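You operate a simulated robot arm through the tools that you are given. There is no shell and no other tool. Be economical: measure what you need, move in short steps, check, and stop when the job is done.

You run a simulated two-armed robot. Do the job below in one go: nothing can be reset, and whatever is moved stays where it is left.

JOB
Fetch the capsule that says "5" from the packing bench top and set it on the board of the wall shelf over the materials bench. Fetch the ice pack from the lower trolley tray and stand it on the top of the wall shelf over the air tank. Take the tie carton and put it on the shelf under the materials bench. Put the wipes bottle on the second rack shelf from the bottom away on the top rack shelf. Put the apron carton on the film holder on the fourth rack shelf from the bottom. Pick up the white bag with one hand, pass it to the other hand and put it on the bottom board of the service shelf. Put the teal cup in the inside of the wash basin. Open the chart drawer, take the small carton labelled "foam" from the service shelf top and leave it inside floor, then shut the drawer. Put the paper roll on the service shelf top away on the fourth rack shelf from the bottom. Any order will do. Set down upright: ice pack, tie carton, wipes bottle, apron carton, teal cup, paper roll.
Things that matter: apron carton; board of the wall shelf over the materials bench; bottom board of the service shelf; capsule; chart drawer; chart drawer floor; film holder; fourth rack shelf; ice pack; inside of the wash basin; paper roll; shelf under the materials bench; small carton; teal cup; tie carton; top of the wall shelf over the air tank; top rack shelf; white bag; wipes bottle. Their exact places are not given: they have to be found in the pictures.

It is judged by the outcome, as a careful person would: the job done as asked, and still so three seconds after it is handed in. It fails if anything else is knocked over, pushed out of place, dropped, spilled or broken.

ROBOT AND FRAMES
Two 7-joint arms with two-finger grippers on one trunk, on a base that drives. Base frame: it is fixed to the floor where the robot stands at the start and does not move with it; the origin is under the middle of the robot, x ahead of it, y to its left, z up; the surface under the hand at the start is at about z = 80. Lengths are in cm, angles in degrees, forces in N, time in s.
The left shoulder is at the start at [2.4, 21.8, 108], the right one opposite. With the tool pointing down near the work surface each hand reaches from about 20 to 76 cm from the robot's upright axis, wherever it stands, measured 20 degrees to its own side. Places, roughly: apron carton [75, 450, 150]; board of the wall shelf over the materials bench ( [-208, -32, 152]; bottom board of the service shelf [-540, 270, 30]; capsule [50, -25, 75]; chart drawer [-200, 200, 60]; chart drawer floor [-200, 200, 60]; film holder [50, 200, 125]; fourth rack shelf [60, 220, 120]; inside of the wash basin (30x24 cm) [-518, 50, 80]; paper roll (3x3x6 cm) [-530, 240, 80]; shelf under the materials bench [-210, 0, 40]; small carton [-550, 225, 75]; teal cup (6x6x7 cm) [-410, 410, 70]; tie carton [50, 225, 125]; top of the wall shelf over the air tank [-30, 560, 90]; top rack shelf [60, 220, 160]; white bag [-350, 475, 75]; wipes bottle [50, 250, 50]. Payload 2.2 kg a hand.
The tool frame of a hand sits at the grasp point between the pads (the TCP): z along the fingers, y along the line on which they close. The tips reach 1.9 cm beyond it. Largest opening 11.6 cm; the body of the gripper starts 7 cm behind the TCP.
Orientation is that of the tool frame in the base frame, as a unit quaternion [x, y, z, w]. With the fingers straight down and closing along the base's y, the tool's x points along the base's -x, its y along +y and its z along -z.

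CONTROLS
- The arms move only by the tool arm_command. It takes "left_targets", "right_targets" or both (then of equal length, played together; a hand with none holds still); each is a list of rows, each a list of 7 numbers: the shift along the tool's x, y, z in units of 250 mm (1.0 is 250 mm), then the turn, a rotation vector about the tool's x, y, z in units of 90 degrees (1.0 is 90 degrees), then the gripper command, from -1 (shut) to 1 (fully open), values between in proportion. In form: [[tx, ty, tz, wx, wy, wz, hand], ...]. A call has 1 to 10 rows; each row is the pose to reach, as a shift and turn from the pose commanded when the call began, along the tool's axes at that moment. A call with a number of a shift or a turn outside -1 to 1 is refused whole. A row lasts 0.2 s, in which the tool goes at most 5 cm and 8.6 degrees; a call with a longer step from one row to the next is refused whole, and so is a gripper value outside its range. Where a pose cannot be reached the arm comes as near as it can. A force on the tool above 40 N (or 10 N above the force at the start of the call, whichever is more), or a blocked arm, ends the call early, and 0.2 s more pass. Each finger halts on what it meets, pressing with about 29 N; the grip force reading is that of the motor and also rises with nothing between the fingers. The clock runs only during rows and for 0.2 s after the last one: add rows that repeat a pose to give the fingers time. The reply holds the time, the measured pose of the TCP, the force on the tool along the base axes, the opening and the grip force, in the units named above and with some noise, with the torque about the TCP (base axes, N m) and any sound that the robot's microphone picked up.
- Cameras (640 x 400 px; columns grow to the right, rows downward): "scene" is now at [12.34, 2.28, 124.08]; the picture's right is [0.24, -0.97, 0.00], its down [-0.65, -0.16, -0.74] and it looks along [0.72, 0.17, -0.67] (base axes); focal length 214 px, centre (320, 200). "left" rides on the left gripper at [6.9, 1.5, -9.7] in its tool frame; the picture's right is [-0.21, 0.98, 0.00], its down [-0.76, -0.17, -0.63] and it looks along [-0.62, -0.14, 0.77] (tool axes); focal length 251 px, centre (320, 200). "right" rides on the right gripper at [6.9, -1.5, -9.6] in its tool frame; the picture's right is [0.21, 0.98, 0.00], its down [-0.76, 0.17, -0.63] and it looks along [-0.62, 0.14, 0.77] (tool axes); focal length 251 px, centre (320, 200).
- get_image(camera): a new picture of that camera. No time passes.
- lift_body(by): slides the trunk up (or, below 0, down) by that many cm; the arms and the scene camera ride with it, the base frame stays. It gives what a move gives, with no picture.
- drive_base(legs): drives the robot by 1 to 6 legs, each [ahead, left, turn to the left] in cm, cm and degrees, along the robot's own axes; the way and the turn of a leg run together, so that a leg with both is an arc; at most 150 cm and 180 degrees a leg. The arms and the cameras ride along, it lands a little off, and it stops where it bumps. It gives what a move gives.
- turn_head(pan, tilt): turns the head with the scene camera to pan (to the left, within 80 degrees either way) and tilt (down, from -29 to 69), counted from straight ahead of the robot. It gives what a move gives.
- pixel_to_xyz(camera, pixels): for up to 12 pixels [column, row] of the newest picture of that camera ("zoom" is the newest enlarged one), the place [x, y, z] in the base frame of the surface seen there, good to about 0.3 cm. No time passes.
- zoom(camera, box): a new picture of the part [left, top, right, bottom] of that camera's present view, enlarged. No time passes.
- hand_in(): hands the job in; it is judged then, once.

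Go step by step. Measure first, check grasps and placings, and put right what went wrong. The budget is 357 turns and 298 pictures, counting those below and the enlarged ones. Unless the task says otherwise, let go and move clear before handing in, and close with one line.

The tools are called after "Request:" by a JSON object that holds its "api" and its "payload". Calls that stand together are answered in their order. arm_command: Moves the arms, as the interface text tells. Its arguments: {"type":"object","properties":{"left_targets":{"type":"array","items":{"type":"array","items":{"type":"number"}}},"right_targets":{"type":"array","items":{"type":"array","items":{"type":"number"}}}},"required":[]} The other tools are called the same way: lift_body (by) slides the trunk up or down; drive_base (legs) drives the base; turn_head (pan, tilt) turns the head that bears the scene camera; get_image (camera) takes a picture; pixel_to_xyz (camera, pixels) gives the place of the surface under pixels of a picture; zoom (camera, box) takes an enlarged picture of a part of a camera's view; hand_in () hands the job in.

At the start:

```text
time: 0.0
left_tool_pos: [46.01, 47.82, 110.71]
left_orientation: [0.0, 1.0, -0.001, -0.001]
left_ft_force: [1.3, -0.5, -0.4]
left_ft_torque: [0.01, -0.03, 0.02]
left_finger_gap: 11.6
left_grip_force: 0.1
right_tool_pos: [54.17, -7.99, 107.28]
right_orientation: [0.0, 1.0, 0.0, -0.001]
right_ft_force: [0.0, 0.1, -0.1]
right_ft_torque: [0.0, -0.03, 0.03]
right_finger_gap: 11.61
right_grip_force: 0.0
trunk travel left (down, up): [-22.5, 26.5]
robot x, y, heading: [0.01, 0.19, 0.2]
head pan, tilt: [13.6, 42.0]
```

scene: 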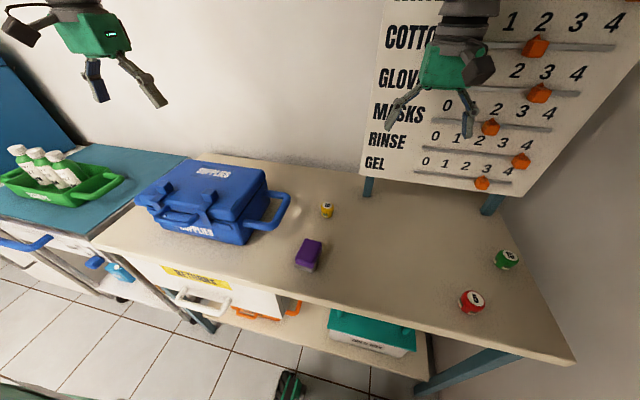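
right: 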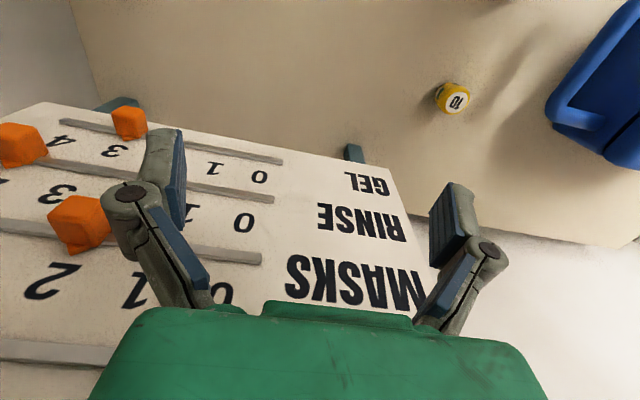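
left: 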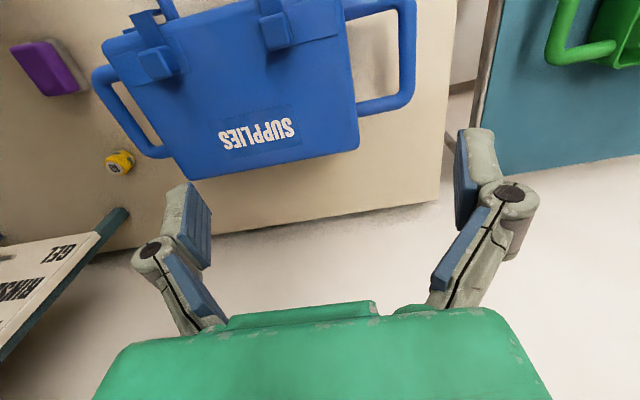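

The scene shows three capsules, yellow at (327,210), green at (507,259) and red at (471,301). I'll zoom in to read their labels.

Request:
{"api": "zoom", "payload": {"camera": "scene", "box": [420, 220, 560, 330]}}

Request:
{"api": "pixel_to_xyz", "payload": {"camera": "scene", "pixels": [[327, 210], [507, 259], [471, 301], [440, 300], [300, 250], [575, 362], [100, 245], [490, 205], [370, 190]]}}

```text
3.64 times, centred on (490, 275) of scene
```

zoom: 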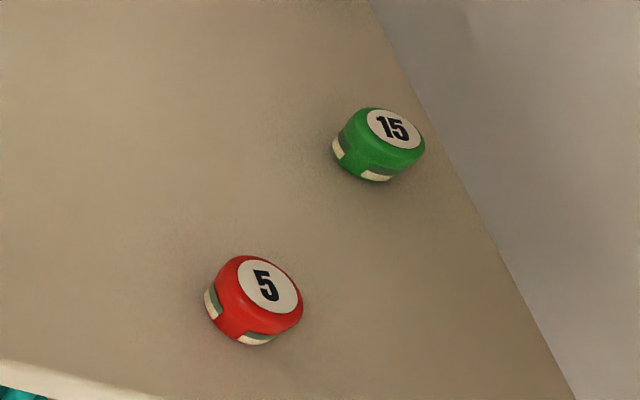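

```text
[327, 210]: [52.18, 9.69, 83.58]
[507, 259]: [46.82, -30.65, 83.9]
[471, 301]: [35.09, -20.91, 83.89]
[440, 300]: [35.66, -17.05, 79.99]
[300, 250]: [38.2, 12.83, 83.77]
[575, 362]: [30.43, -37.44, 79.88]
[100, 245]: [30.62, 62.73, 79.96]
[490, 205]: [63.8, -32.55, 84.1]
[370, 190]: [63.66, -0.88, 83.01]
```

The red one says "5". I'll measure its top centre and edges.

Request:
{"api": "pixel_to_xyz", "payload": {"camera": "zoom", "pixels": [[268, 287], [245, 262], [300, 305], [235, 265], [272, 325]]}}

Request:
{"api": "turn_head", "payload": {"pan": 70, "tilt": 20}}

Request:
{"api": "get_image", "payload": {"camera": "scene"}}

```text
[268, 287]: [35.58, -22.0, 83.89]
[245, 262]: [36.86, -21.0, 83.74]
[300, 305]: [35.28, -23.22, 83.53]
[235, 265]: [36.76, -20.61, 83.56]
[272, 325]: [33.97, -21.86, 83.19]
```

```text
time: 1.3
left_tool_pos: [45.63, 47.71, 110.86]
left_orientation: [0.0, 1.0, 0.0, 0.001]
left_ft_force: [0.2, -0.3, 0.6]
left_ft_torque: [0.0, 0.02, 0.04]
left_finger_gap: 11.61
left_grip_force: 0.1
right_tool_pos: [53.76, -7.95, 107.43]
right_orientation: [0.0, 1.0, 0.0, 0.0]
right_ft_force: [-0.8, -0.6, 0.4]
right_ft_torque: [-0.01, 0.0, -0.01]
right_finger_gap: 11.59
right_grip_force: 0.0
trunk travel left (down, up): [-22.5, 26.5]
robot x, y, heading: [0.04, 0.2, 0.0]
head pan, tilt: [70.0, 20.0]
```

```text
293 pictures are left
```

scene: 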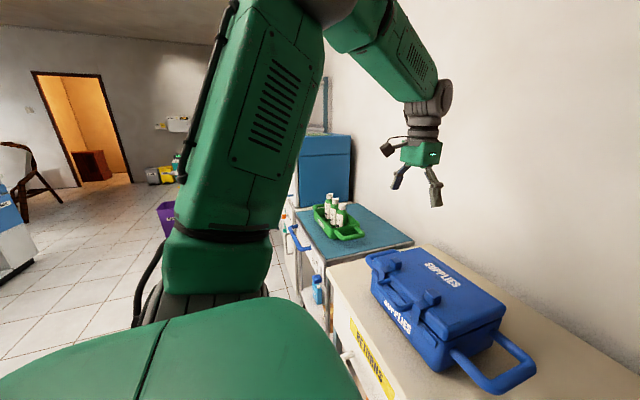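

Capsule 5's top centre is near (35.4,-22.0) and its top is at z 83.9. I'll move the right hand over it and partly down, then check.

Request:
{"api": "arm_command", "payload": {"right_targets": [[0.148, -0.112, 0, 0, 0, 0, 1], [0.296, -0.224, 0, 0, 0, 0, 1], [0.444, -0.336, 0, 0, 0, 0, 1], [0.592, -0.448, 0, 0, 0, 0, 1], [0.736, -0.56, 0, 0, 0, 0, 1], [0.736, -0.56, 0.19, 0, 0, 0, 1], [0.736, -0.56, 0.38, 0, 0, 0, 1], [0.736, -0.56, 0.57, 0, 0, 0, 0.4], [0.736, -0.56, 0.62, 0, 0, 0, 0.4]]}}

Request:
{"api": "get_image", "payload": {"camera": "right"}}

```text
time: 3.3
left_tool_pos: [45.62, 50.41, 109.67]
left_orientation: [-0.001, 1.0, -0.011, 0.001]
left_ft_force: [-0.7, 1.7, -1.1]
left_ft_torque: [-0.17, -0.07, -0.01]
left_finger_gap: 11.58
left_grip_force: 0.0
right_tool_pos: [35.37, -19.68, 92.46]
right_orientation: [-0.003, 1.0, -0.011, 0.002]
right_ft_force: [0.1, 1.0, -0.3]
right_ft_torque: [-0.11, 0.01, 0.05]
right_finger_gap: 8.14
right_grip_force: 0.1
trunk travel left (down, up): [-22.5, 26.5]
robot x, y, heading: [0.38, 0.55, 0.1]
head pan, tilt: [70.0, 20.0]
```

```text
292 pictures are left
```

right: 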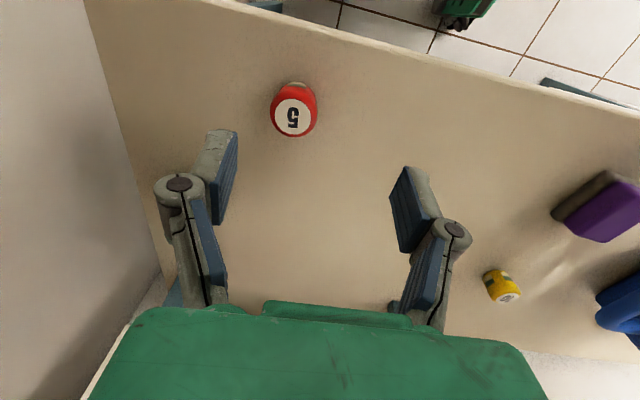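

The hand reads y -19.7, so the body sways a little during moves. I'll measure the capsule in this picture.

Request:
{"api": "pixel_to_xyz", "payload": {"camera": "right", "pixels": [[293, 117], [275, 110], [313, 108], [293, 86]]}}

Request:
{"api": "arm_command", "payload": {"right_targets": [[0, 0, 0, 0, 0, 0, 0.3], [0, 0, 0, 0, 0, 0, 0.3]]}}

```text
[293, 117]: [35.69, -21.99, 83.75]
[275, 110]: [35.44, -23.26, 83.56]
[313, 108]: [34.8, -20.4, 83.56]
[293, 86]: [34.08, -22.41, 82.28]
```

```text
time: 3.9
left_tool_pos: [45.6, 47.49, 110.85]
left_orientation: [0.001, 1.0, 0.001, 0.001]
left_ft_force: [-0.2, 0.0, 0.1]
left_ft_torque: [0.0, 0.01, -0.06]
left_finger_gap: 11.6
left_grip_force: 0.0
right_tool_pos: [35.38, -22.08, 92.1]
right_orientation: [0.0, 1.0, 0.001, 0.001]
right_ft_force: [-0.4, 0.5, -0.3]
right_ft_torque: [-0.01, -0.01, 0.07]
right_finger_gap: 7.54
right_grip_force: 0.0
trunk travel left (down, up): [-22.5, 26.5]
robot x, y, heading: [0.41, -0.2, 0.2]
head pan, tilt: [70.0, 20.0]
```

It settled on target at (35.4,-22.1). I'll go down 9.7 cm and close.

Request:
{"api": "arm_command", "payload": {"right_targets": [[0, 0, 0.15, 0, 0, 0, 0.3], [0, 0, 0.3, 0, 0, 0, 0.3], [0, 0.005, 0.388, 0, 0, 0, 0.3], [0, 0.005, 0.388, 0, 0, 0, 0.3], [0, 0.005, 0.388, 0, 0, 0, -1], [0, 0.005, 0.388, 0, 0, 0, -1], [0, 0.005, 0.388, 0, 0, 0, -1]]}}

Request:
{"api": "arm_command", "payload": {"right_targets": [[0, 0, -0.15, 0, 0, 0, -1], [0, 0, -0.33, 0, 0, 0, -1], [0, 0, -0.5, 0, 0, 0, -1], [0, 0, -0.68, 0, 0, 0, -1], [0, 0, -0.86, 0, 0, 0, -1], [0, 0, -0.86, 0, 0, 0, -1]]}}

Request:
{"api": "get_image", "payload": {"camera": "right"}}

```text
time: 5.5
left_tool_pos: [45.67, 46.62, 111.2]
left_orientation: [0.001, 1.0, 0.004, 0.0]
left_ft_force: [0.2, -0.4, 0.4]
left_ft_torque: [0.01, 0.05, -0.02]
left_finger_gap: 11.61
left_grip_force: 0.0
right_tool_pos: [35.1, -22.98, 82.0]
right_orientation: [0.002, 1.0, 0.002, 0.001]
right_ft_force: [2.5, -14.4, 31.5]
right_ft_torque: [-1.38, 0.13, 0.26]
right_finger_gap: 3.26
right_grip_force: 28.6
trunk travel left (down, up): [-22.5, 26.5]
robot x, y, heading: [-0.28, -0.47, 0.1]
head pan, tilt: [70.0, 20.0]
```

```text
time: 6.9
left_tool_pos: [45.68, 46.94, 111.02]
left_orientation: [0.002, 1.0, 0.002, 0.002]
left_ft_force: [0.7, -2.1, 1.3]
left_ft_torque: [0.24, 0.0, -0.02]
left_finger_gap: 11.6
left_grip_force: 0.0
right_tool_pos: [35.38, -22.6, 103.82]
right_orientation: [0.0, 1.0, -0.001, 0.001]
right_ft_force: [-0.4, 0.2, -1.1]
right_ft_torque: [0.02, -0.02, -0.01]
right_finger_gap: 3.24
right_grip_force: 28.7
trunk travel left (down, up): [-22.5, 26.5]
robot x, y, heading: [-0.22, 0.02, -0.2]
head pan, tilt: [70.0, 20.0]
```

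```text
291 pictures are left
```

right: 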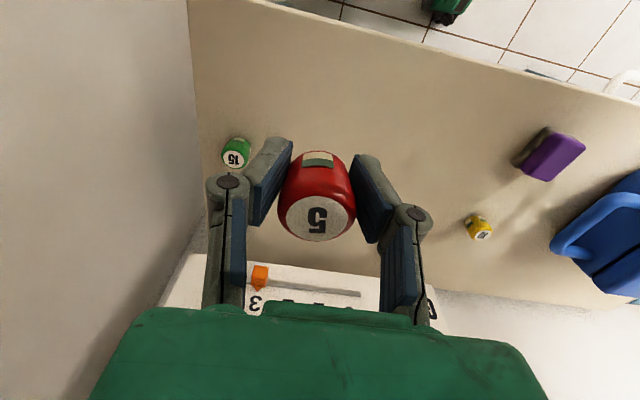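

Capsule 5 is held with a 3.2 cm gap. I'll back away from the bench, turn left and survey the room.

Request:
{"api": "drive_base", "payload": {"legs": [[-50, 0, 0], [0, 0, 90]]}}

Request:
{"api": "turn_head", "payload": {"pan": -50, "tilt": 12}}

Request:
{"api": "get_image", "payload": {"camera": "scene"}}

Request:
{"api": "turn_head", "payload": {"pan": 0, "tilt": 12}}

Request:
{"api": "get_image", "payload": {"camera": "scene"}}

Request:
{"api": "turn_head", "payload": {"pan": 75, "tilt": 12}}

Request:
{"api": "get_image", "payload": {"camera": "scene"}}

```text
time: 13.6
left_tool_pos: [-97.55, 45.43, 110.95]
left_orientation: [0.71, -0.704, 0.0, -0.001]
left_ft_force: [0.6, -0.9, 0.3]
left_ft_torque: [-0.04, 0.0, -0.01]
left_finger_gap: 11.61
left_grip_force: 0.0
right_tool_pos: [-27.81, 35.72, 103.98]
right_orientation: [0.711, -0.704, -0.001, -0.001]
right_ft_force: [0.2, -0.4, 0.3]
right_ft_torque: [0.01, 0.0, -0.01]
right_finger_gap: 3.24
right_grip_force: 29.2
trunk travel left (down, up): [-22.5, 26.5]
robot x, y, heading: [-49.4, 0.13, 90.6]
head pan, tilt: [70.0, 20.0]
```

```text
time: 15.6
left_tool_pos: [-97.6, 45.26, 110.98]
left_orientation: [0.71, -0.704, -0.001, -0.002]
left_ft_force: [0.3, 0.4, -0.6]
left_ft_torque: [-0.02, 0.02, 0.04]
left_finger_gap: 11.57
left_grip_force: 0.0
right_tool_pos: [-27.82, 35.71, 104.06]
right_orientation: [0.71, -0.704, -0.002, -0.001]
right_ft_force: [0.7, 0.4, -0.8]
right_ft_torque: [-0.04, 0.02, 0.01]
right_finger_gap: 3.22
right_grip_force: 29.1
trunk travel left (down, up): [-22.5, 26.5]
robot x, y, heading: [-49.38, 0.29, 90.6]
head pan, tilt: [-50.0, 12.0]
```

```text
290 pictures are left
```

scene: 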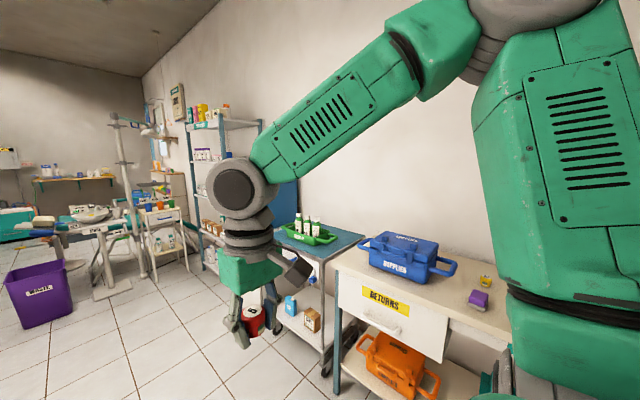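

```text
time: 16.8
left_tool_pos: [-97.47, 45.17, 110.92]
left_orientation: [0.711, -0.703, -0.001, -0.001]
left_ft_force: [0.2, -1.1, 0.6]
left_ft_torque: [-0.03, -0.01, -0.02]
left_finger_gap: 11.61
left_grip_force: 0.2
right_tool_pos: [-27.81, 35.59, 104.09]
right_orientation: [0.71, -0.704, -0.001, -0.002]
right_ft_force: [0.3, 0.5, 0.1]
right_ft_torque: [-0.02, 0.03, 0.0]
right_finger_gap: 3.23
right_grip_force: 28.9
trunk travel left (down, up): [-22.5, 26.5]
robot x, y, heading: [-49.67, 0.08, 90.3]
head pan, tilt: [0.0, 12.0]
```

```text
289 pictures are left
```

scene: 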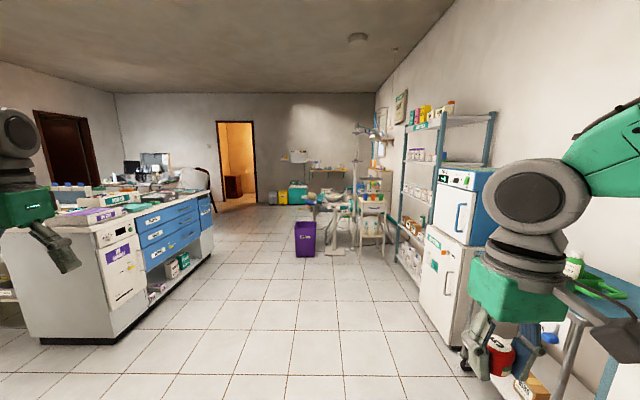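

```text
time: 18.3
left_tool_pos: [-97.65, 45.31, 110.82]
left_orientation: [0.71, -0.704, -0.002, -0.001]
left_ft_force: [-0.8, 0.6, 0.5]
left_ft_torque: [0.01, 0.0, 0.0]
left_finger_gap: 11.59
left_grip_force: 0.1
right_tool_pos: [-27.84, 35.61, 103.95]
right_orientation: [0.711, -0.703, -0.001, -0.002]
right_ft_force: [-0.9, -0.3, -0.2]
right_ft_torque: [0.02, -0.01, 0.01]
right_finger_gap: 3.21
right_grip_force: 29.4
trunk travel left (down, up): [-22.5, 26.5]
robot x, y, heading: [-49.83, 0.02, 90.5]
head pan, tilt: [75.0, 12.0]
```

```text
288 pictures are left
```

scene: 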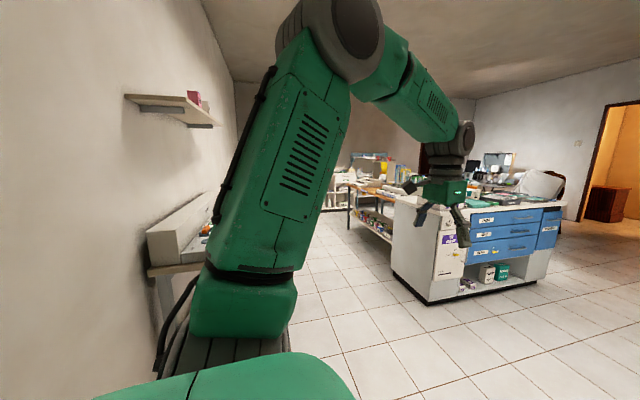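

The wall shelf is seen at (165,100) on the south wall. I'll measure the room's key points in this view.

Request:
{"api": "pixel_to_xyz", "payload": {"camera": "scene", "pixels": [[130, 98], [185, 110], [190, 122], [150, 240], [160, 268], [210, 250], [395, 260], [430, 300], [545, 280], [400, 200], [350, 190]]}}

Request:
{"api": "drive_base", "payload": {"legs": [[0, 0, 90]]}}

Request:
{"api": "turn_head", "payload": {"pan": 15, "tilt": 15}}

Request:
{"api": "get_image", "payload": {"camera": "scene"}}

```text
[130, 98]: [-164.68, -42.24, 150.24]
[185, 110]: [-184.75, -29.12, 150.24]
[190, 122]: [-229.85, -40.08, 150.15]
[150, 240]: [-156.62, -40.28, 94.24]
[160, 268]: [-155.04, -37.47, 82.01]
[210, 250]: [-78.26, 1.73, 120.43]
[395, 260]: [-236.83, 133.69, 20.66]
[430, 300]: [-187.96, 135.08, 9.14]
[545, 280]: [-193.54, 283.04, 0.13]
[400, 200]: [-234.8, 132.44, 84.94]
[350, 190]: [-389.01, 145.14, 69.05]
```

```text
time: 21.9
left_tool_pos: [-101.79, -38.18, 111.89]
left_orientation: [0.996, -0.09, -0.015, -0.006]
left_ft_force: [-1.4, 22.2, 5.9]
left_ft_torque: [-0.93, -0.01, -0.24]
left_finger_gap: 11.16
left_grip_force: 0.1
right_tool_pos: [-80.39, 27.49, 104.07]
right_orientation: [0.997, -0.075, -0.004, 0.0]
right_ft_force: [-0.6, 0.0, 0.2]
right_ft_torque: [0.03, 0.03, 0.01]
right_finger_gap: 3.18
right_grip_force: 29.0
trunk travel left (down, up): [-22.5, 26.5]
robot x, y, heading: [-49.91, 0.32, 171.5]
head pan, tilt: [75.0, 12.0]
stopped in leg 1: the force on the tool passed its limit at 72 N (the readings are from after the stop); the commanded pose is now the measured one
```

```text
time: 23.2
left_tool_pos: [-101.91, -38.16, 111.72]
left_orientation: [0.996, -0.089, -0.014, -0.004]
left_ft_force: [-2.4, 30.6, 13.9]
left_ft_torque: [-1.76, 0.01, -0.41]
left_finger_gap: 11.04
left_grip_force: 0.0
right_tool_pos: [-80.58, 27.56, 104.11]
right_orientation: [0.997, -0.076, -0.005, 0.002]
right_ft_force: [0.2, 0.2, 0.6]
right_ft_torque: [-0.03, 0.01, -0.02]
right_finger_gap: 3.17
right_grip_force: 28.9
trunk travel left (down, up): [-22.5, 26.5]
robot x, y, heading: [-49.39, 0.11, 171.0]
head pan, tilt: [15.0, 15.0]
```

```text
287 pictures are left
```

scene: 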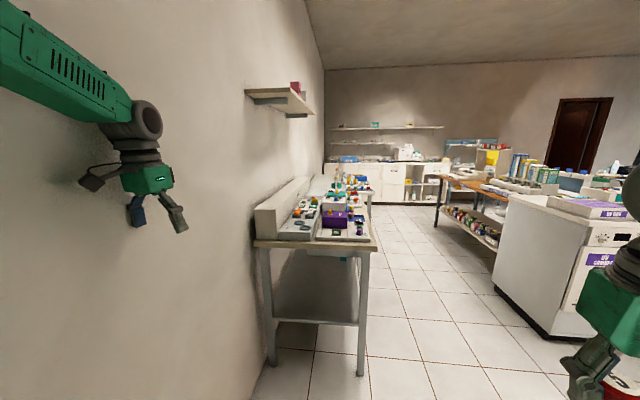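

The left hand brushed the bare wall, so I'll strafe right, away from it. Then I'll look at the shelf and bench.

Request:
{"api": "drive_base", "payload": {"legs": [[0, -50, 0]]}}

Request:
{"api": "get_image", "payload": {"camera": "scene"}}

Request:
{"api": "pixel_to_xyz", "payload": {"camera": "scene", "pixels": [[255, 246], [375, 248], [365, 370], [270, 365]]}}

```text
time: 26.1
left_tool_pos: [-94.78, 8.79, 111.01]
left_orientation: [0.996, -0.092, -0.013, -0.012]
left_ft_force: [-0.1, -0.6, -0.1]
left_ft_torque: [0.02, -0.03, -0.01]
left_finger_gap: 11.59
left_grip_force: 0.1
right_tool_pos: [-72.87, 74.75, 104.34]
right_orientation: [0.997, -0.079, -0.004, -0.006]
right_ft_force: [-0.1, -0.7, -0.4]
right_ft_torque: [0.02, 0.01, -0.02]
right_finger_gap: 3.18
right_grip_force: 28.8
trunk travel left (down, up): [-22.5, 26.5]
robot x, y, heading: [-41.81, 48.18, 170.7]
head pan, tilt: [15.0, 15.0]
```

```text
286 pictures are left
```

scene: 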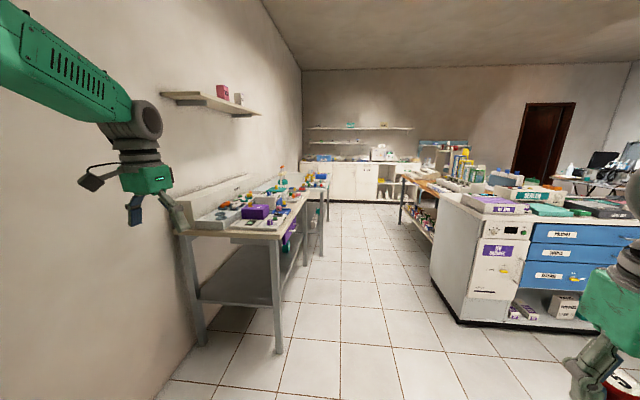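

```text
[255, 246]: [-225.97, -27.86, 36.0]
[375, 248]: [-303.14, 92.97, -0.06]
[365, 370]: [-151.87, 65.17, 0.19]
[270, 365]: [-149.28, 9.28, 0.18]
```

I'll tuck the left arm in and measure the bench and shelf.

Request:
{"api": "pixel_to_xyz", "payload": {"camera": "scene", "pixels": [[162, 95], [228, 112], [258, 114], [180, 230], [278, 235], [280, 350], [200, 290], [272, 303], [310, 190], [222, 92], [239, 98], [460, 320]]}}

Request:
{"api": "arm_command", "payload": {"left_targets": [[0.12, -0.15, 0, 0, 0, 0, 1], [0.24, -0.3, 0, 0, 0, 0, 1], [0.36, -0.45, 0, 0, 0, 0, 1], [0.48, -0.6, 0, 0, 0, 0, 1], [0.6, -0.75, 0, 0, 0, 0, 1], [0.6, -0.75, 0, 0, 0, 0, 1]]}}

Request:
{"api": "zoom", "payload": {"camera": "scene", "box": [150, 70, 350, 195]}}

```text
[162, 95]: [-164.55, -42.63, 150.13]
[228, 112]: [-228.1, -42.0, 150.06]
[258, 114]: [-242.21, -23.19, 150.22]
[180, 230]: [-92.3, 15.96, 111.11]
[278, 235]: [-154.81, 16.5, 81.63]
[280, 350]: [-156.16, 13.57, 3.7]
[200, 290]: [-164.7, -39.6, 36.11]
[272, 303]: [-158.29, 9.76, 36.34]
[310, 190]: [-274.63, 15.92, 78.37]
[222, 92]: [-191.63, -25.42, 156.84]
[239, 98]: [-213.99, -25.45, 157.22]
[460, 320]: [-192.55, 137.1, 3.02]
```

```text
time: 27.5
left_tool_pos: [-83.83, 22.74, 108.23]
left_orientation: [0.996, -0.091, -0.014, -0.009]
left_ft_force: [0.0, 0.9, -0.1]
left_ft_torque: [-0.05, 0.01, -0.04]
left_finger_gap: 11.58
left_grip_force: 0.2
left hand out of reach, approached as far as the arm can: row 4, 5, 6
right_tool_pos: [-72.38, 76.37, 104.05]
right_orientation: [0.997, -0.08, -0.005, 0.001]
right_ft_force: [0.2, 0.3, -0.3]
right_ft_torque: [-0.02, -0.01, 0.02]
right_finger_gap: 3.13
right_grip_force: 28.6
trunk travel left (down, up): [-22.5, 26.5]
robot x, y, heading: [-41.74, 48.75, 170.9]
head pan, tilt: [15.0, 15.0]
```

```text
3.20 times, centred on (250, 132) of scene
```

zoom: 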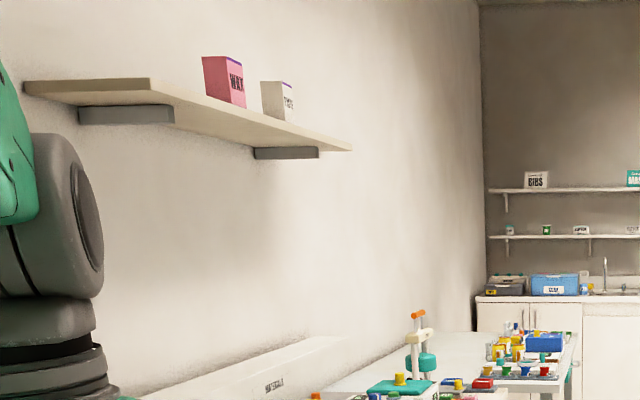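

The shelf top is at z≈152, spanning x -165..-250 and y -47..-22. Its east end, x -167..-183, is free. I'll approach from the corner at the bench's east end, so I raise the trunk and tuck the left hand lower and closer.

Request:
{"api": "lift_body", "payload": {"by": 26.4}}

Request:
{"api": "arm_command", "payload": {"left_targets": [[0, 0, 0.18, 0, 0, 0, 0], [0, 0, 0.36, 0, 0, 0, -1], [0, 0, 0.54, 0, 0, 0, -1], [0, 0, 0.72, 0, 0, 0, -1], [0, 0, 0.9, 0, 0, 0, -1], [0.08, -0.14, 0.9, 0, 0, 0, -1], [0.16, -0.28, 0.9, 0, 0, 0, -1], [0.24, -0.42, 0.9, 0, 0, 0, -1], [0.24, -0.42, 0.9, 0, 0, 0, -1]]}}

```text
time: 30.2
left_tool_pos: [-84.09, 22.07, 134.28]
left_orientation: [0.996, -0.09, -0.013, -0.011]
left_ft_force: [-0.1, -0.6, 0.6]
left_ft_torque: [-0.01, -0.01, 0.03]
left_finger_gap: 11.59
left_grip_force: 0.1
right_tool_pos: [-72.38, 75.68, 130.76]
right_orientation: [0.997, -0.08, -0.005, -0.003]
right_ft_force: [0.4, 0.3, -0.4]
right_ft_torque: [-0.02, 0.01, 0.01]
right_finger_gap: 3.14
right_grip_force: 29.0
trunk travel left (down, up): [-48.9, 0.1]
robot x, y, heading: [-42.02, 48.19, 170.8]
head pan, tilt: [15.0, 15.0]
```

```text
time: 32.2
left_tool_pos: [-76.96, 31.85, 111.82]
left_orientation: [0.996, -0.092, -0.014, -0.008]
left_ft_force: [-0.3, 1.2, -0.6]
left_ft_torque: [-0.09, 0.04, -0.01]
left_finger_gap: 0.02
left_grip_force: 28.4
right_tool_pos: [-72.57, 75.76, 130.69]
right_orientation: [0.997, -0.08, -0.005, -0.001]
right_ft_force: [0.3, 0.0, 0.7]
right_ft_torque: [-0.02, -0.01, -0.03]
right_finger_gap: 3.13
right_grip_force: 29.3
trunk travel left (down, up): [-48.9, 0.1]
robot x, y, heading: [-42.12, 49.13, 170.6]
head pan, tilt: [15.0, 15.0]
```

The left hand is tucked in. Now I turn and drive to the corner at the bench's east end.

Request:
{"api": "drive_base", "payload": {"legs": [[0, 0, 54], [75, -20, 0]]}}

Request:
{"api": "turn_head", "payload": {"pan": -10, "tilt": 15}}

Request:
{"api": "get_image", "payload": {"camera": "scene"}}

```text
time: 38.7
left_tool_pos: [-114.73, -25.56, 111.78]
left_orientation: [0.932, 0.363, -0.016, -0.002]
left_ft_force: [-0.3, 0.3, 0.4]
left_ft_torque: [-0.02, 0.01, 0.03]
left_finger_gap: 0.0
left_grip_force: 28.2
right_tool_pos: [-147.02, 4.32, 130.77]
right_orientation: [0.928, 0.374, -0.007, -0.001]
right_ft_force: [0.0, -0.5, -0.2]
right_ft_torque: [0.0, -0.01, 0.0]
right_finger_gap: 3.08
right_grip_force: 29.0
trunk travel left (down, up): [-48.9, 0.1]
robot x, y, heading: [-107.43, 12.4, -136.2]
head pan, tilt: [15.0, 15.0]
```

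```text
time: 39.6
left_tool_pos: [-114.66, -25.45, 111.92]
left_orientation: [0.931, 0.364, -0.017, -0.002]
left_ft_force: [-0.6, -0.3, -0.4]
left_ft_torque: [-0.01, 0.0, 0.02]
left_finger_gap: 0.0
left_grip_force: 29.0
right_tool_pos: [-147.21, 4.46, 130.82]
right_orientation: [0.927, 0.374, -0.007, 0.0]
right_ft_force: [0.6, -0.6, -0.5]
right_ft_torque: [0.0, 0.02, -0.01]
right_finger_gap: 3.09
right_grip_force: 28.7
trunk travel left (down, up): [-48.9, 0.1]
robot x, y, heading: [-107.47, 13.24, -136.2]
head pan, tilt: [-10.0, 15.0]
```

```text
284 pictures are left
```

scene: 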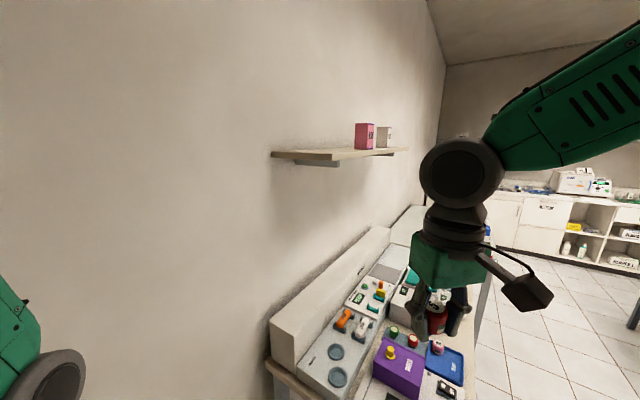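

The shelf is ahead at (330,155), at about eye height. I'll measure its points.

Request:
{"api": "pixel_to_xyz", "payload": {"camera": "scene", "pixels": [[275, 154], [333, 155], [350, 154], [400, 150], [365, 145], [360, 130], [318, 163], [270, 365], [365, 380]]}}

Request:
{"api": "zoom", "payload": {"camera": "scene", "box": [250, 110, 430, 220]}}

```text
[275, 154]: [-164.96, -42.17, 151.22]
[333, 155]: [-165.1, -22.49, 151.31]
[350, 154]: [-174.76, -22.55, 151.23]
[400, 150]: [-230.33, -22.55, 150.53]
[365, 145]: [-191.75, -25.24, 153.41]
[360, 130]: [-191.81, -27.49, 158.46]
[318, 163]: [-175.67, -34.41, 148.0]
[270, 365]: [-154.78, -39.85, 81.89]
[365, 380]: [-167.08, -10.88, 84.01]
```

```text
3.56 times, centred on (340, 165) of scene
```

zoom: 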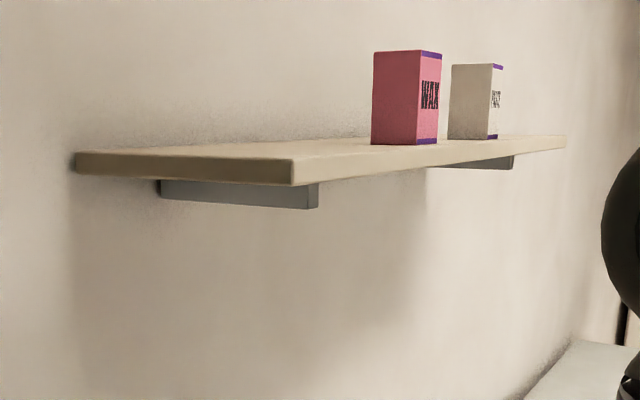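

The shelf's top surface is just visible, so I'll measure it.

Request:
{"api": "pixel_to_xyz", "payload": {"camera": "zoom", "pixels": [[260, 152], [180, 150], [330, 148], [290, 160], [80, 154], [385, 143], [430, 142]]}}

Request:
{"api": "arm_command", "payload": {"right_targets": [[0, 0, -0.18, 0, 0, 0, -1], [0, 0, -0.36, 0, 0, 0, -1], [0, 0, -0.54, 0, 0, 0, -1], [0, 0, -0.72, 0, 0, 0, -1], [0, 0, -0.9, 0, 0, 0, -1], [0, 0, -1.0, 0, 0, 0, -1], [0, 0, -1.0, 0, 0, 0, -1], [0, 0, -1.0, 0, 0, 0, -1]]}}

```text
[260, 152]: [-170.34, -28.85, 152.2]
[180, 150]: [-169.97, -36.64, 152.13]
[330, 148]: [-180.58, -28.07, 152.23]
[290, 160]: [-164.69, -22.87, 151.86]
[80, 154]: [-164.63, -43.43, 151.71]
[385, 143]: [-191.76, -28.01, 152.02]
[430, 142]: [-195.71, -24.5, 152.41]
```

```text
time: 41.4
left_tool_pos: [-114.82, -25.36, 111.94]
left_orientation: [0.932, 0.363, -0.018, -0.002]
left_ft_force: [-0.8, -0.1, -0.1]
left_ft_torque: [-0.02, 0.0, 0.01]
left_finger_gap: 0.0
left_grip_force: 28.7
right_tool_pos: [-146.62, 4.39, 156.06]
right_orientation: [0.927, 0.374, -0.006, -0.001]
right_ft_force: [0.5, 0.8, -0.6]
right_ft_torque: [-0.04, 0.01, 0.0]
right_finger_gap: 3.05
right_grip_force: 28.7
trunk travel left (down, up): [-48.9, 0.1]
robot x, y, heading: [-107.18, 12.87, -136.2]
head pan, tilt: [-10.0, 15.0]
```

The shelf top is z=152.2 and the right hand now holds at z 156. I'll pull the left hand inward and drive 20 cm closer. After that I lift the right hand a little more for clearance.

Request:
{"api": "arm_command", "payload": {"left_targets": [[0, -0.14, 0, 0, 0, 0, -1], [0, -0.28, 0, 0, 0, 0, -1], [0, -0.42, 0, 0, 0, 0, -1], [0, -0.42, 0, 0, 0, 0, -1]], "right_targets": [[0, 0, -0.05, 0, 0, 0, -1], [0, 0, -0.1, 0, 0, 0, -1], [0, 0, -0.16, 0, 0, 0, -1], [0, 0, -0.16, 0, 0, 0, -1]]}}

Request:
{"api": "drive_base", "payload": {"legs": [[20, 0, 0]]}}

```text
time: 42.4
left_tool_pos: [-121.88, -17.21, 112.12]
left_orientation: [0.931, 0.363, -0.018, -0.001]
left_ft_force: [0.1, -0.1, 0.6]
left_ft_torque: [0.01, 0.04, 0.0]
left_finger_gap: 0.0
left_grip_force: 28.0
right_tool_pos: [-146.75, 4.64, 159.72]
right_orientation: [0.928, 0.373, -0.007, -0.001]
right_ft_force: [-0.2, -0.5, -1.0]
right_ft_torque: [0.01, 0.02, 0.03]
right_finger_gap: 3.07
right_grip_force: 29.0
trunk travel left (down, up): [-48.9, 0.1]
robot x, y, heading: [-107.19, 12.82, -136.3]
head pan, tilt: [-10.0, 15.0]
```

```text
time: 44.0
left_tool_pos: [-135.96, -30.26, 112.2]
left_orientation: [0.932, 0.361, -0.017, 0.0]
left_ft_force: [0.5, -0.2, 0.0]
left_ft_torque: [0.01, -0.04, 0.0]
left_finger_gap: 0.01
left_grip_force: 28.1
right_tool_pos: [-160.89, -8.03, 159.86]
right_orientation: [0.928, 0.372, -0.008, 0.001]
right_ft_force: [0.2, 0.4, 0.6]
right_ft_torque: [-0.02, -0.02, 0.01]
right_finger_gap: 3.08
right_grip_force: 28.8
trunk travel left (down, up): [-48.9, 0.1]
robot x, y, heading: [-121.27, -0.69, -136.5]
head pan, tilt: [-10.0, 15.0]
```

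I'll move the capsule out over the shelf to (-172.5,-30.5), holding z≈160.

Request:
{"api": "arm_command", "payload": {"right_targets": [[-0.16, 0.055, 0, 0, 0, 0, -1], [-0.32, 0.11, 0, 0, 0, 0, -1], [-0.48, 0.165, 0, 0, 0, 0, -1], [-0.64, 0.22, 0, 0, 0, 0, -1], [-0.8, 0.275, 0, 0, 0, 0, -1], [-0.956, 0.332, 0, 0, 0, 0, -1], [-0.956, 0.332, 0, 0, 0, 0, -1], [-0.956, 0.332, 0, 0, 0, 0, -1]]}}

Request:
{"api": "get_image", "payload": {"camera": "right"}}

Request:
{"api": "get_image", "payload": {"camera": "scene"}}

```text
time: 45.8
left_tool_pos: [-136.2, -30.58, 112.11]
left_orientation: [0.933, 0.36, -0.016, -0.002]
left_ft_force: [0.1, -0.9, 0.6]
left_ft_torque: [-0.01, 0.02, 0.04]
left_finger_gap: 0.01
left_grip_force: 28.5
right_tool_pos: [-169.92, -26.9, 159.16]
right_orientation: [0.928, 0.372, -0.009, 0.001]
right_ft_force: [0.4, 0.0, -0.5]
right_ft_torque: [0.03, -0.05, -0.01]
right_finger_gap: 3.08
right_grip_force: 28.8
right hand out of reach, approached as far as the arm can: row 5, 6, 7, 8
trunk travel left (down, up): [-48.9, 0.1]
robot x, y, heading: [-121.66, -0.62, -136.5]
head pan, tilt: [-10.0, 15.0]
```

```text
282 pictures are left
```

right: 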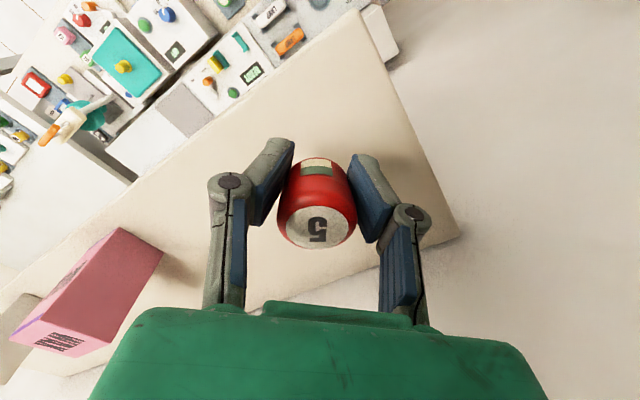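

```text
281 pictures are left
```

scene: 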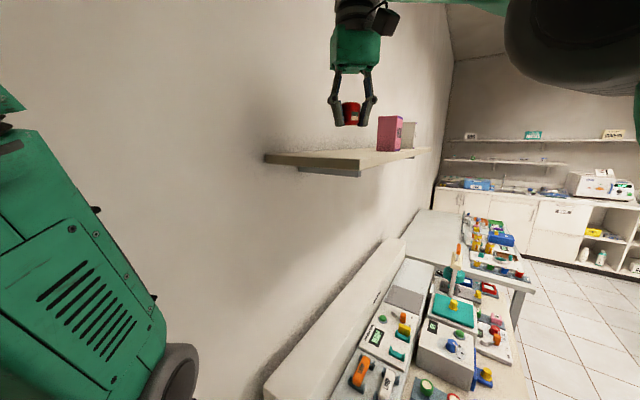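

The capsule is over the board at (-169.9,-26.9,159.2), well inside its edges. I'll lower it by 4.5 cm.

Request:
{"api": "arm_command", "payload": {"right_targets": [[0, 0, 0.06, 0, 0, 0, -1], [0, 0, 0.12, 0, 0, 0, -1], [0, 0, 0.17, 0, 0, 0, -1], [0, 0, 0.17, 0, 0, 0, -1]]}}

```text
time: 46.8
left_tool_pos: [-136.06, -30.54, 112.19]
left_orientation: [0.933, 0.361, -0.017, -0.002]
left_ft_force: [-0.4, -0.7, -0.5]
left_ft_torque: [0.0, 0.03, -0.01]
left_finger_gap: 0.02
left_grip_force: 28.8
right_tool_pos: [-169.52, -26.75, 155.17]
right_orientation: [0.928, 0.372, -0.009, 0.0]
right_ft_force: [0.1, -0.3, -0.4]
right_ft_torque: [0.0, 0.0, 0.02]
right_finger_gap: 3.07
right_grip_force: 28.8
trunk travel left (down, up): [-48.9, 0.1]
robot x, y, heading: [-121.16, -0.78, -136.4]
head pan, tilt: [-10.0, 15.0]
```

There is about 1 cm left. I'll lower it until it touches and release, opening only partway.

Request:
{"api": "arm_command", "payload": {"right_targets": [[0, 0, 0.02, 0, 0, 0, -1], [0, 0, 0.036, 0, 0, 0, -1], [0, 0, 0.036, 0, 0, 0, -1], [0, 0, 0.036, 0, 0, 0, 0], [0, 0, 0.036, 0, 0, 0, 0.2], [0, 0, 0.036, 0, 0, 0, 0.2]]}}

Request:
{"api": "arm_command", "payload": {"right_targets": [[0, 0, -0.1, 0, 0, 0, 0.2], [0, 0, -0.2, 0, 0, 0, 0.2], [0, 0, -0.3, 0, 0, 0, 0.2], [0.15, 0, -0.3, 0, 0, 0, 0.2], [0.3, 0, -0.3, 0, 0, 0, 0], [0.45, 0, -0.3, 0, 0, 0, 0], [0.45, 0, -0.3, 0, 0, 0, 0]]}}

Request:
{"api": "get_image", "payload": {"camera": "right"}}

Request:
{"api": "get_image", "payload": {"camera": "scene"}}

```text
time: 48.2
left_tool_pos: [-136.21, -30.53, 112.09]
left_orientation: [0.933, 0.36, -0.018, -0.002]
left_ft_force: [-0.3, -0.2, -0.5]
left_ft_torque: [0.01, 0.0, 0.02]
left_finger_gap: 0.0
left_grip_force: 28.3
right_tool_pos: [-169.89, -26.86, 154.15]
right_orientation: [0.928, 0.372, -0.008, 0.0]
right_ft_force: [-2.0, 0.3, -0.1]
right_ft_torque: [0.02, 0.0, -0.01]
right_finger_gap: 6.96
right_grip_force: 0.1
trunk travel left (down, up): [-48.9, 0.1]
robot x, y, heading: [-121.49, -0.53, -136.6]
head pan, tilt: [-10.0, 15.0]
```

```text
time: 49.8
left_tool_pos: [-136.14, -30.48, 112.14]
left_orientation: [0.933, 0.361, -0.016, -0.002]
left_ft_force: [-0.3, -0.7, 1.2]
left_ft_torque: [-0.01, -0.02, 0.0]
left_finger_gap: 0.0
left_grip_force: 29.1
right_tool_pos: [-161.87, -18.93, 161.65]
right_orientation: [0.928, 0.371, -0.007, 0.0]
right_ft_force: [0.1, -0.6, 0.2]
right_ft_torque: [0.01, -0.01, 0.0]
right_finger_gap: 5.8
right_grip_force: 0.1
right hand out of reach, approached as far as the arm can: row 3
trunk travel left (down, up): [-48.9, 0.1]
robot x, y, heading: [-121.3, -0.68, -136.6]
head pan, tilt: [-10.0, 15.0]
```

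```text
280 pictures are left
```

right: 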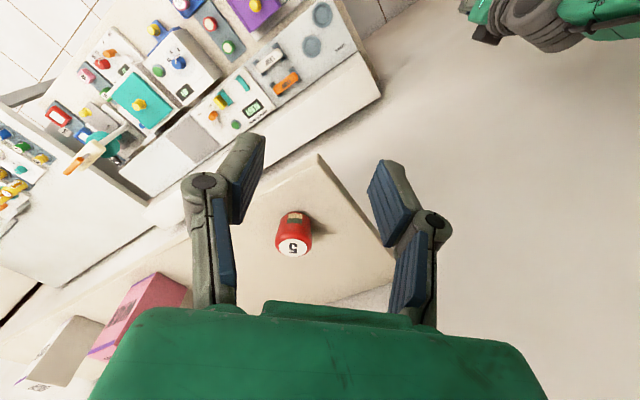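

```text
279 pictures are left
```

scene: 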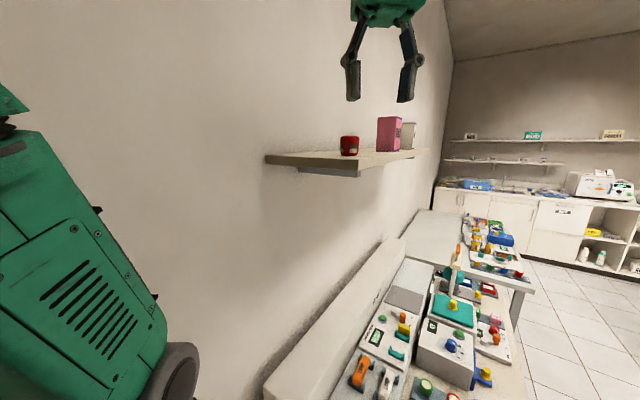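

The capsule rests upright on the board. Next I'll back out, turn toward the trolley and look at the ice pack.

Request:
{"api": "drive_base", "payload": {"legs": [[-45, 0, 0], [0, 0, 137]]}}

Request:
{"api": "lift_body", "payload": {"by": -26}}

Request:
{"api": "turn_head", "payload": {"pan": 35, "tilt": 20}}

Request:
{"api": "get_image", "payload": {"camera": "scene"}}

```text
time: 58.1
left_tool_pos: [-58.66, 41.14, 112.16]
left_orientation: [0.01, 1.0, -0.008, 0.015]
left_ft_force: [0.0, 0.0, 0.2]
left_ft_torque: [0.02, 0.02, 0.01]
left_finger_gap: 0.0
left_grip_force: 28.3
right_tool_pos: [-48.06, 15.02, 161.71]
right_orientation: [-0.002, 1.0, -0.003, 0.007]
right_ft_force: [0.6, -0.1, 0.3]
right_ft_torque: [0.01, -0.01, -0.01]
right_finger_gap: 5.83
right_grip_force: 0.1
trunk travel left (down, up): [-48.9, 0.1]
robot x, y, heading: [-89.42, 29.59, 0.1]
head pan, tilt: [-10.0, 15.0]
```

```text
time: 60.7
left_tool_pos: [-58.94, 41.19, 86.21]
left_orientation: [0.012, 1.0, -0.008, 0.018]
left_ft_force: [0.2, 0.2, -0.3]
left_ft_torque: [0.0, -0.02, 0.02]
left_finger_gap: 0.02
left_grip_force: 29.0
right_tool_pos: [-48.42, 15.03, 135.79]
right_orientation: [-0.002, 1.0, -0.002, 0.008]
right_ft_force: [0.4, 0.3, -1.0]
right_ft_torque: [-0.02, 0.02, 0.01]
right_finger_gap: 5.8
right_grip_force: 0.1
trunk travel left (down, up): [-22.9, 26.1]
robot x, y, heading: [-90.14, 29.57, 0.1]
head pan, tilt: [-10.0, 15.0]
```

```text
time: 61.9
left_tool_pos: [-58.92, 41.18, 86.26]
left_orientation: [0.01, 1.0, -0.008, 0.016]
left_ft_force: [-0.3, 0.0, 0.0]
left_ft_torque: [-0.05, 0.0, -0.01]
left_finger_gap: 0.01
left_grip_force: 28.3
right_tool_pos: [-48.42, 15.06, 135.81]
right_orientation: [-0.001, 1.0, -0.002, 0.007]
right_ft_force: [0.7, 0.2, 0.2]
right_ft_torque: [0.03, -0.02, -0.02]
right_finger_gap: 5.77
right_grip_force: 0.0
trunk travel left (down, up): [-22.9, 26.1]
robot x, y, heading: [-89.59, 29.67, -0.1]
head pan, tilt: [35.0, 20.0]
```

```text
278 pictures are left
```

scene: 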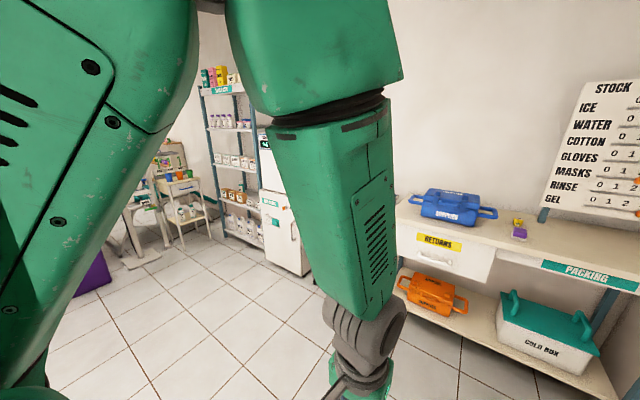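

The left arm blocks the view. I'll drive until I'm in front of the trolley.

Request:
{"api": "drive_base", "payload": {"legs": [[15, 60, 0]]}}

Request:
{"api": "turn_head", "payload": {"pan": 0, "tilt": 28}}

Request:
{"api": "get_image", "payload": {"camera": "scene"}}

```text
time: 65.3
left_tool_pos: [-44.27, 99.9, 86.08]
left_orientation: [0.009, 1.0, -0.009, 0.016]
left_ft_force: [0.1, -0.9, 0.0]
left_ft_torque: [0.0, -0.03, 0.01]
left_finger_gap: 0.0
left_grip_force: 28.4
right_tool_pos: [-33.64, 73.86, 135.79]
right_orientation: [-0.002, 1.0, -0.004, 0.008]
right_ft_force: [0.5, -0.7, 0.9]
right_ft_torque: [-0.01, 0.0, 0.03]
right_finger_gap: 5.77
right_grip_force: 0.0
trunk travel left (down, up): [-22.9, 26.1]
robot x, y, heading: [-75.53, 88.24, 0.1]
head pan, tilt: [35.0, 20.0]
```

```text
time: 66.3
left_tool_pos: [-44.42, 99.73, 86.31]
left_orientation: [0.009, 1.0, -0.009, 0.017]
left_ft_force: [0.7, -0.3, 0.0]
left_ft_torque: [0.01, -0.01, 0.0]
left_finger_gap: 0.0
left_grip_force: 28.0
right_tool_pos: [-33.82, 73.68, 135.87]
right_orientation: [-0.003, 1.0, -0.002, 0.009]
right_ft_force: [0.7, 0.4, -0.2]
right_ft_torque: [0.02, -0.03, -0.02]
right_finger_gap: 5.8
right_grip_force: 0.1
trunk travel left (down, up): [-22.9, 26.1]
robot x, y, heading: [-75.26, 87.95, 0.3]
head pan, tilt: [0.0, 28.0]
```

```text
277 pictures are left
```

scene: 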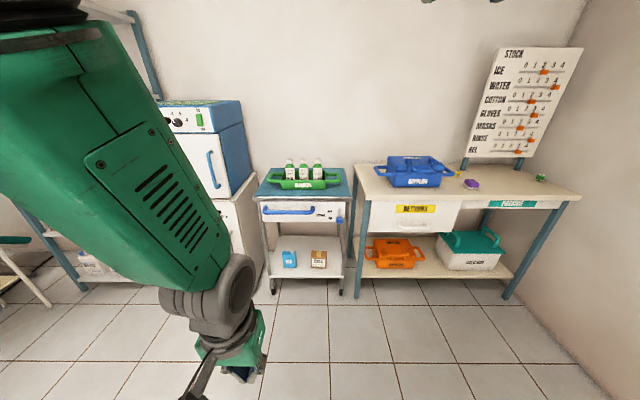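

Request:
{"api": "zoom", "payload": {"camera": "scene", "box": [250, 190, 360, 300]}}

Request:
{"api": "pixel_to_xyz", "payload": {"camera": "scene", "pixels": [[288, 252], [289, 262], [318, 252], [270, 276], [343, 278], [255, 195], [350, 198], [300, 242], [330, 270], [285, 212]]}}

```text
3.64 times, centred on (305, 245) of scene
```

zoom: 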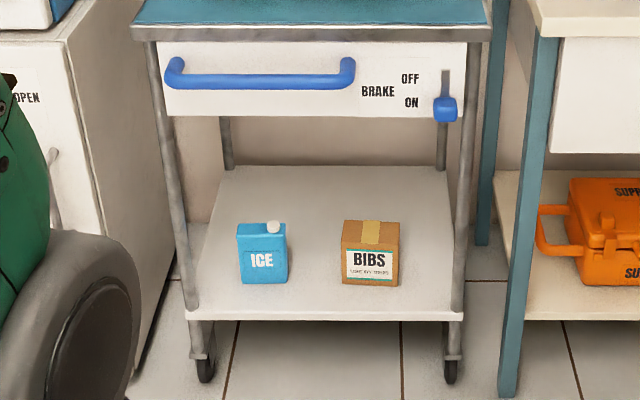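

```text
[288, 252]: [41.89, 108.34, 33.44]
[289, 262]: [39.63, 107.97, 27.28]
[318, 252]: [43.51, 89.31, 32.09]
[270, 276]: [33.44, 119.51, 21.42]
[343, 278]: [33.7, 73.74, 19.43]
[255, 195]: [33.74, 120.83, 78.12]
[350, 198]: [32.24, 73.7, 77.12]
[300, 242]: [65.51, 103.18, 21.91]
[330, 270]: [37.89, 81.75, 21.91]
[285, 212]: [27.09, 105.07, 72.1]
```

The ice pack is at zoom pixel (262,253) and the tray is at z≈21.9. I'll measure its edges and pitch the left hand 45° forward.

Request:
{"api": "pixel_to_xyz", "payload": {"camera": "zoom", "pixels": [[240, 255], [286, 255], [243, 281], [285, 280], [245, 227], [280, 238], [273, 226], [243, 236], [348, 260], [345, 283], [270, 285], [310, 95]]}}

Request:
{"api": "arm_command", "payload": {"left_targets": [[0, 0, 0, 0, -0.09, 0, 0], [0, 0, 0, 0, -0.18, 0, 1], [0, 0, 0, 0, -0.27, 0, 1], [0, 0, 0, 0, -0.36, 0, 1], [0, 0, 0, 0, -0.45, 0, 1], [0, 0, 0, 0, -0.5, 0, 1], [0, 0, 0, 0, -0.5, 0, 1]]}}

Request:
{"api": "lift_body", "payload": {"by": -22}}

```text
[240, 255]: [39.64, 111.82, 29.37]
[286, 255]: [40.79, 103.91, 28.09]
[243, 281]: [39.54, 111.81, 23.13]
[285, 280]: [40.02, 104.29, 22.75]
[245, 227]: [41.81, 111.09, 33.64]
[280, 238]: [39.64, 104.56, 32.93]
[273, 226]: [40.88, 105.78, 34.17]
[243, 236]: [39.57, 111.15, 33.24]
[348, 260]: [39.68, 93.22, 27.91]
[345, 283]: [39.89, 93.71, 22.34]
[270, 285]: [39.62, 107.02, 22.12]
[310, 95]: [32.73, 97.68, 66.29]
```

```text
time: 68.1
left_tool_pos: [-39.96, 96.33, 86.98]
left_orientation: [-0.045, 0.913, -0.036, 0.404]
left_ft_force: [-0.6, -1.2, 0.7]
left_ft_torque: [0.0, 0.0, 0.0]
left_finger_gap: 11.57
left_grip_force: 0.0
left hand out of reach, approached as far as the arm can: row 3, 4, 5, 6, 7
right_tool_pos: [-34.06, 73.71, 136.15]
right_orientation: [-0.003, 1.0, -0.003, 0.011]
right_ft_force: [0.3, 0.1, -1.2]
right_ft_torque: [-0.02, 0.0, 0.01]
right_finger_gap: 5.79
right_grip_force: 0.1
trunk travel left (down, up): [-22.9, 26.1]
robot x, y, heading: [-74.94, 88.35, 0.2]
head pan, tilt: [0.0, 28.0]
stopped in row 7 (left hand): the arm was blocked; the commanded pose is now the measured one
```

```text
time: 70.4
left_tool_pos: [-39.87, 96.27, 65.07]
left_orientation: [-0.044, 0.912, -0.036, 0.406]
left_ft_force: [-0.4, -1.0, -0.3]
left_ft_torque: [-0.05, -0.01, 0.01]
left_finger_gap: 11.58
left_grip_force: 0.0
right_tool_pos: [-34.1, 73.71, 113.96]
right_orientation: [-0.002, 1.0, -0.003, 0.01]
right_ft_force: [1.5, -0.5, 0.6]
right_ft_torque: [0.01, 0.0, 0.0]
right_finger_gap: 5.79
right_grip_force: 0.0
trunk travel left (down, up): [-0.9, 48.1]
robot x, y, heading: [-74.81, 87.9, 0.3]
head pan, tilt: [0.0, 28.0]
```

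The pack spans y 103.9–111.8, x 39.6–42.2 and z 22–34. I'll move the left hand out and down while levelling it to an exact 45° pitch.

Request:
{"api": "arm_command", "payload": {"left_targets": [[0.04, 0.076, 0.156, -0.003, 0.005, 0.012, 1], [0.081, 0.152, 0.312, -0.007, 0.01, 0.024, 1], [0.122, 0.228, 0.468, -0.01, 0.015, 0.035, 1], [0.162, 0.304, 0.624, -0.014, 0.02, 0.047, 1], [0.203, 0.38, 0.78, -0.017, 0.025, 0.059, 1], [0.243, 0.456, 0.935, -0.0204, 0.03, 0.0705, 1], [0.243, 0.456, 0.935, -0.0204, 0.03, 0.0705, 1], [0.243, 0.456, 0.935, -0.0204, 0.03, 0.0705, 1]]}}

Request:
{"api": "get_image", "payload": {"camera": "left"}}

```text
time: 72.2
left_tool_pos: [-27.39, 106.73, 43.54]
left_orientation: [0.004, 0.923, 0.002, 0.385]
left_ft_force: [0.3, 0.6, -0.2]
left_ft_torque: [-0.01, -0.01, -0.02]
left_finger_gap: 11.6
left_grip_force: 0.2
right_tool_pos: [-34.06, 73.78, 113.98]
right_orientation: [-0.003, 1.0, -0.003, 0.009]
right_ft_force: [-1.1, 0.4, 0.1]
right_ft_torque: [0.0, -0.01, 0.04]
right_finger_gap: 5.79
right_grip_force: 0.1
trunk travel left (down, up): [-0.9, 48.1]
robot x, y, heading: [-75.31, 88.13, 0.1]
head pan, tilt: [0.0, 28.0]
```

```text
275 pictures are left
```

left: 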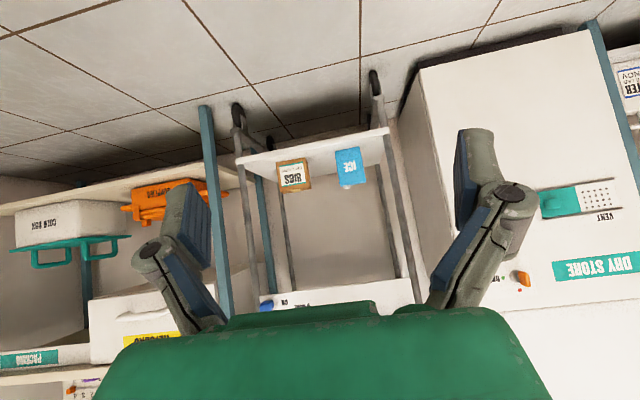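

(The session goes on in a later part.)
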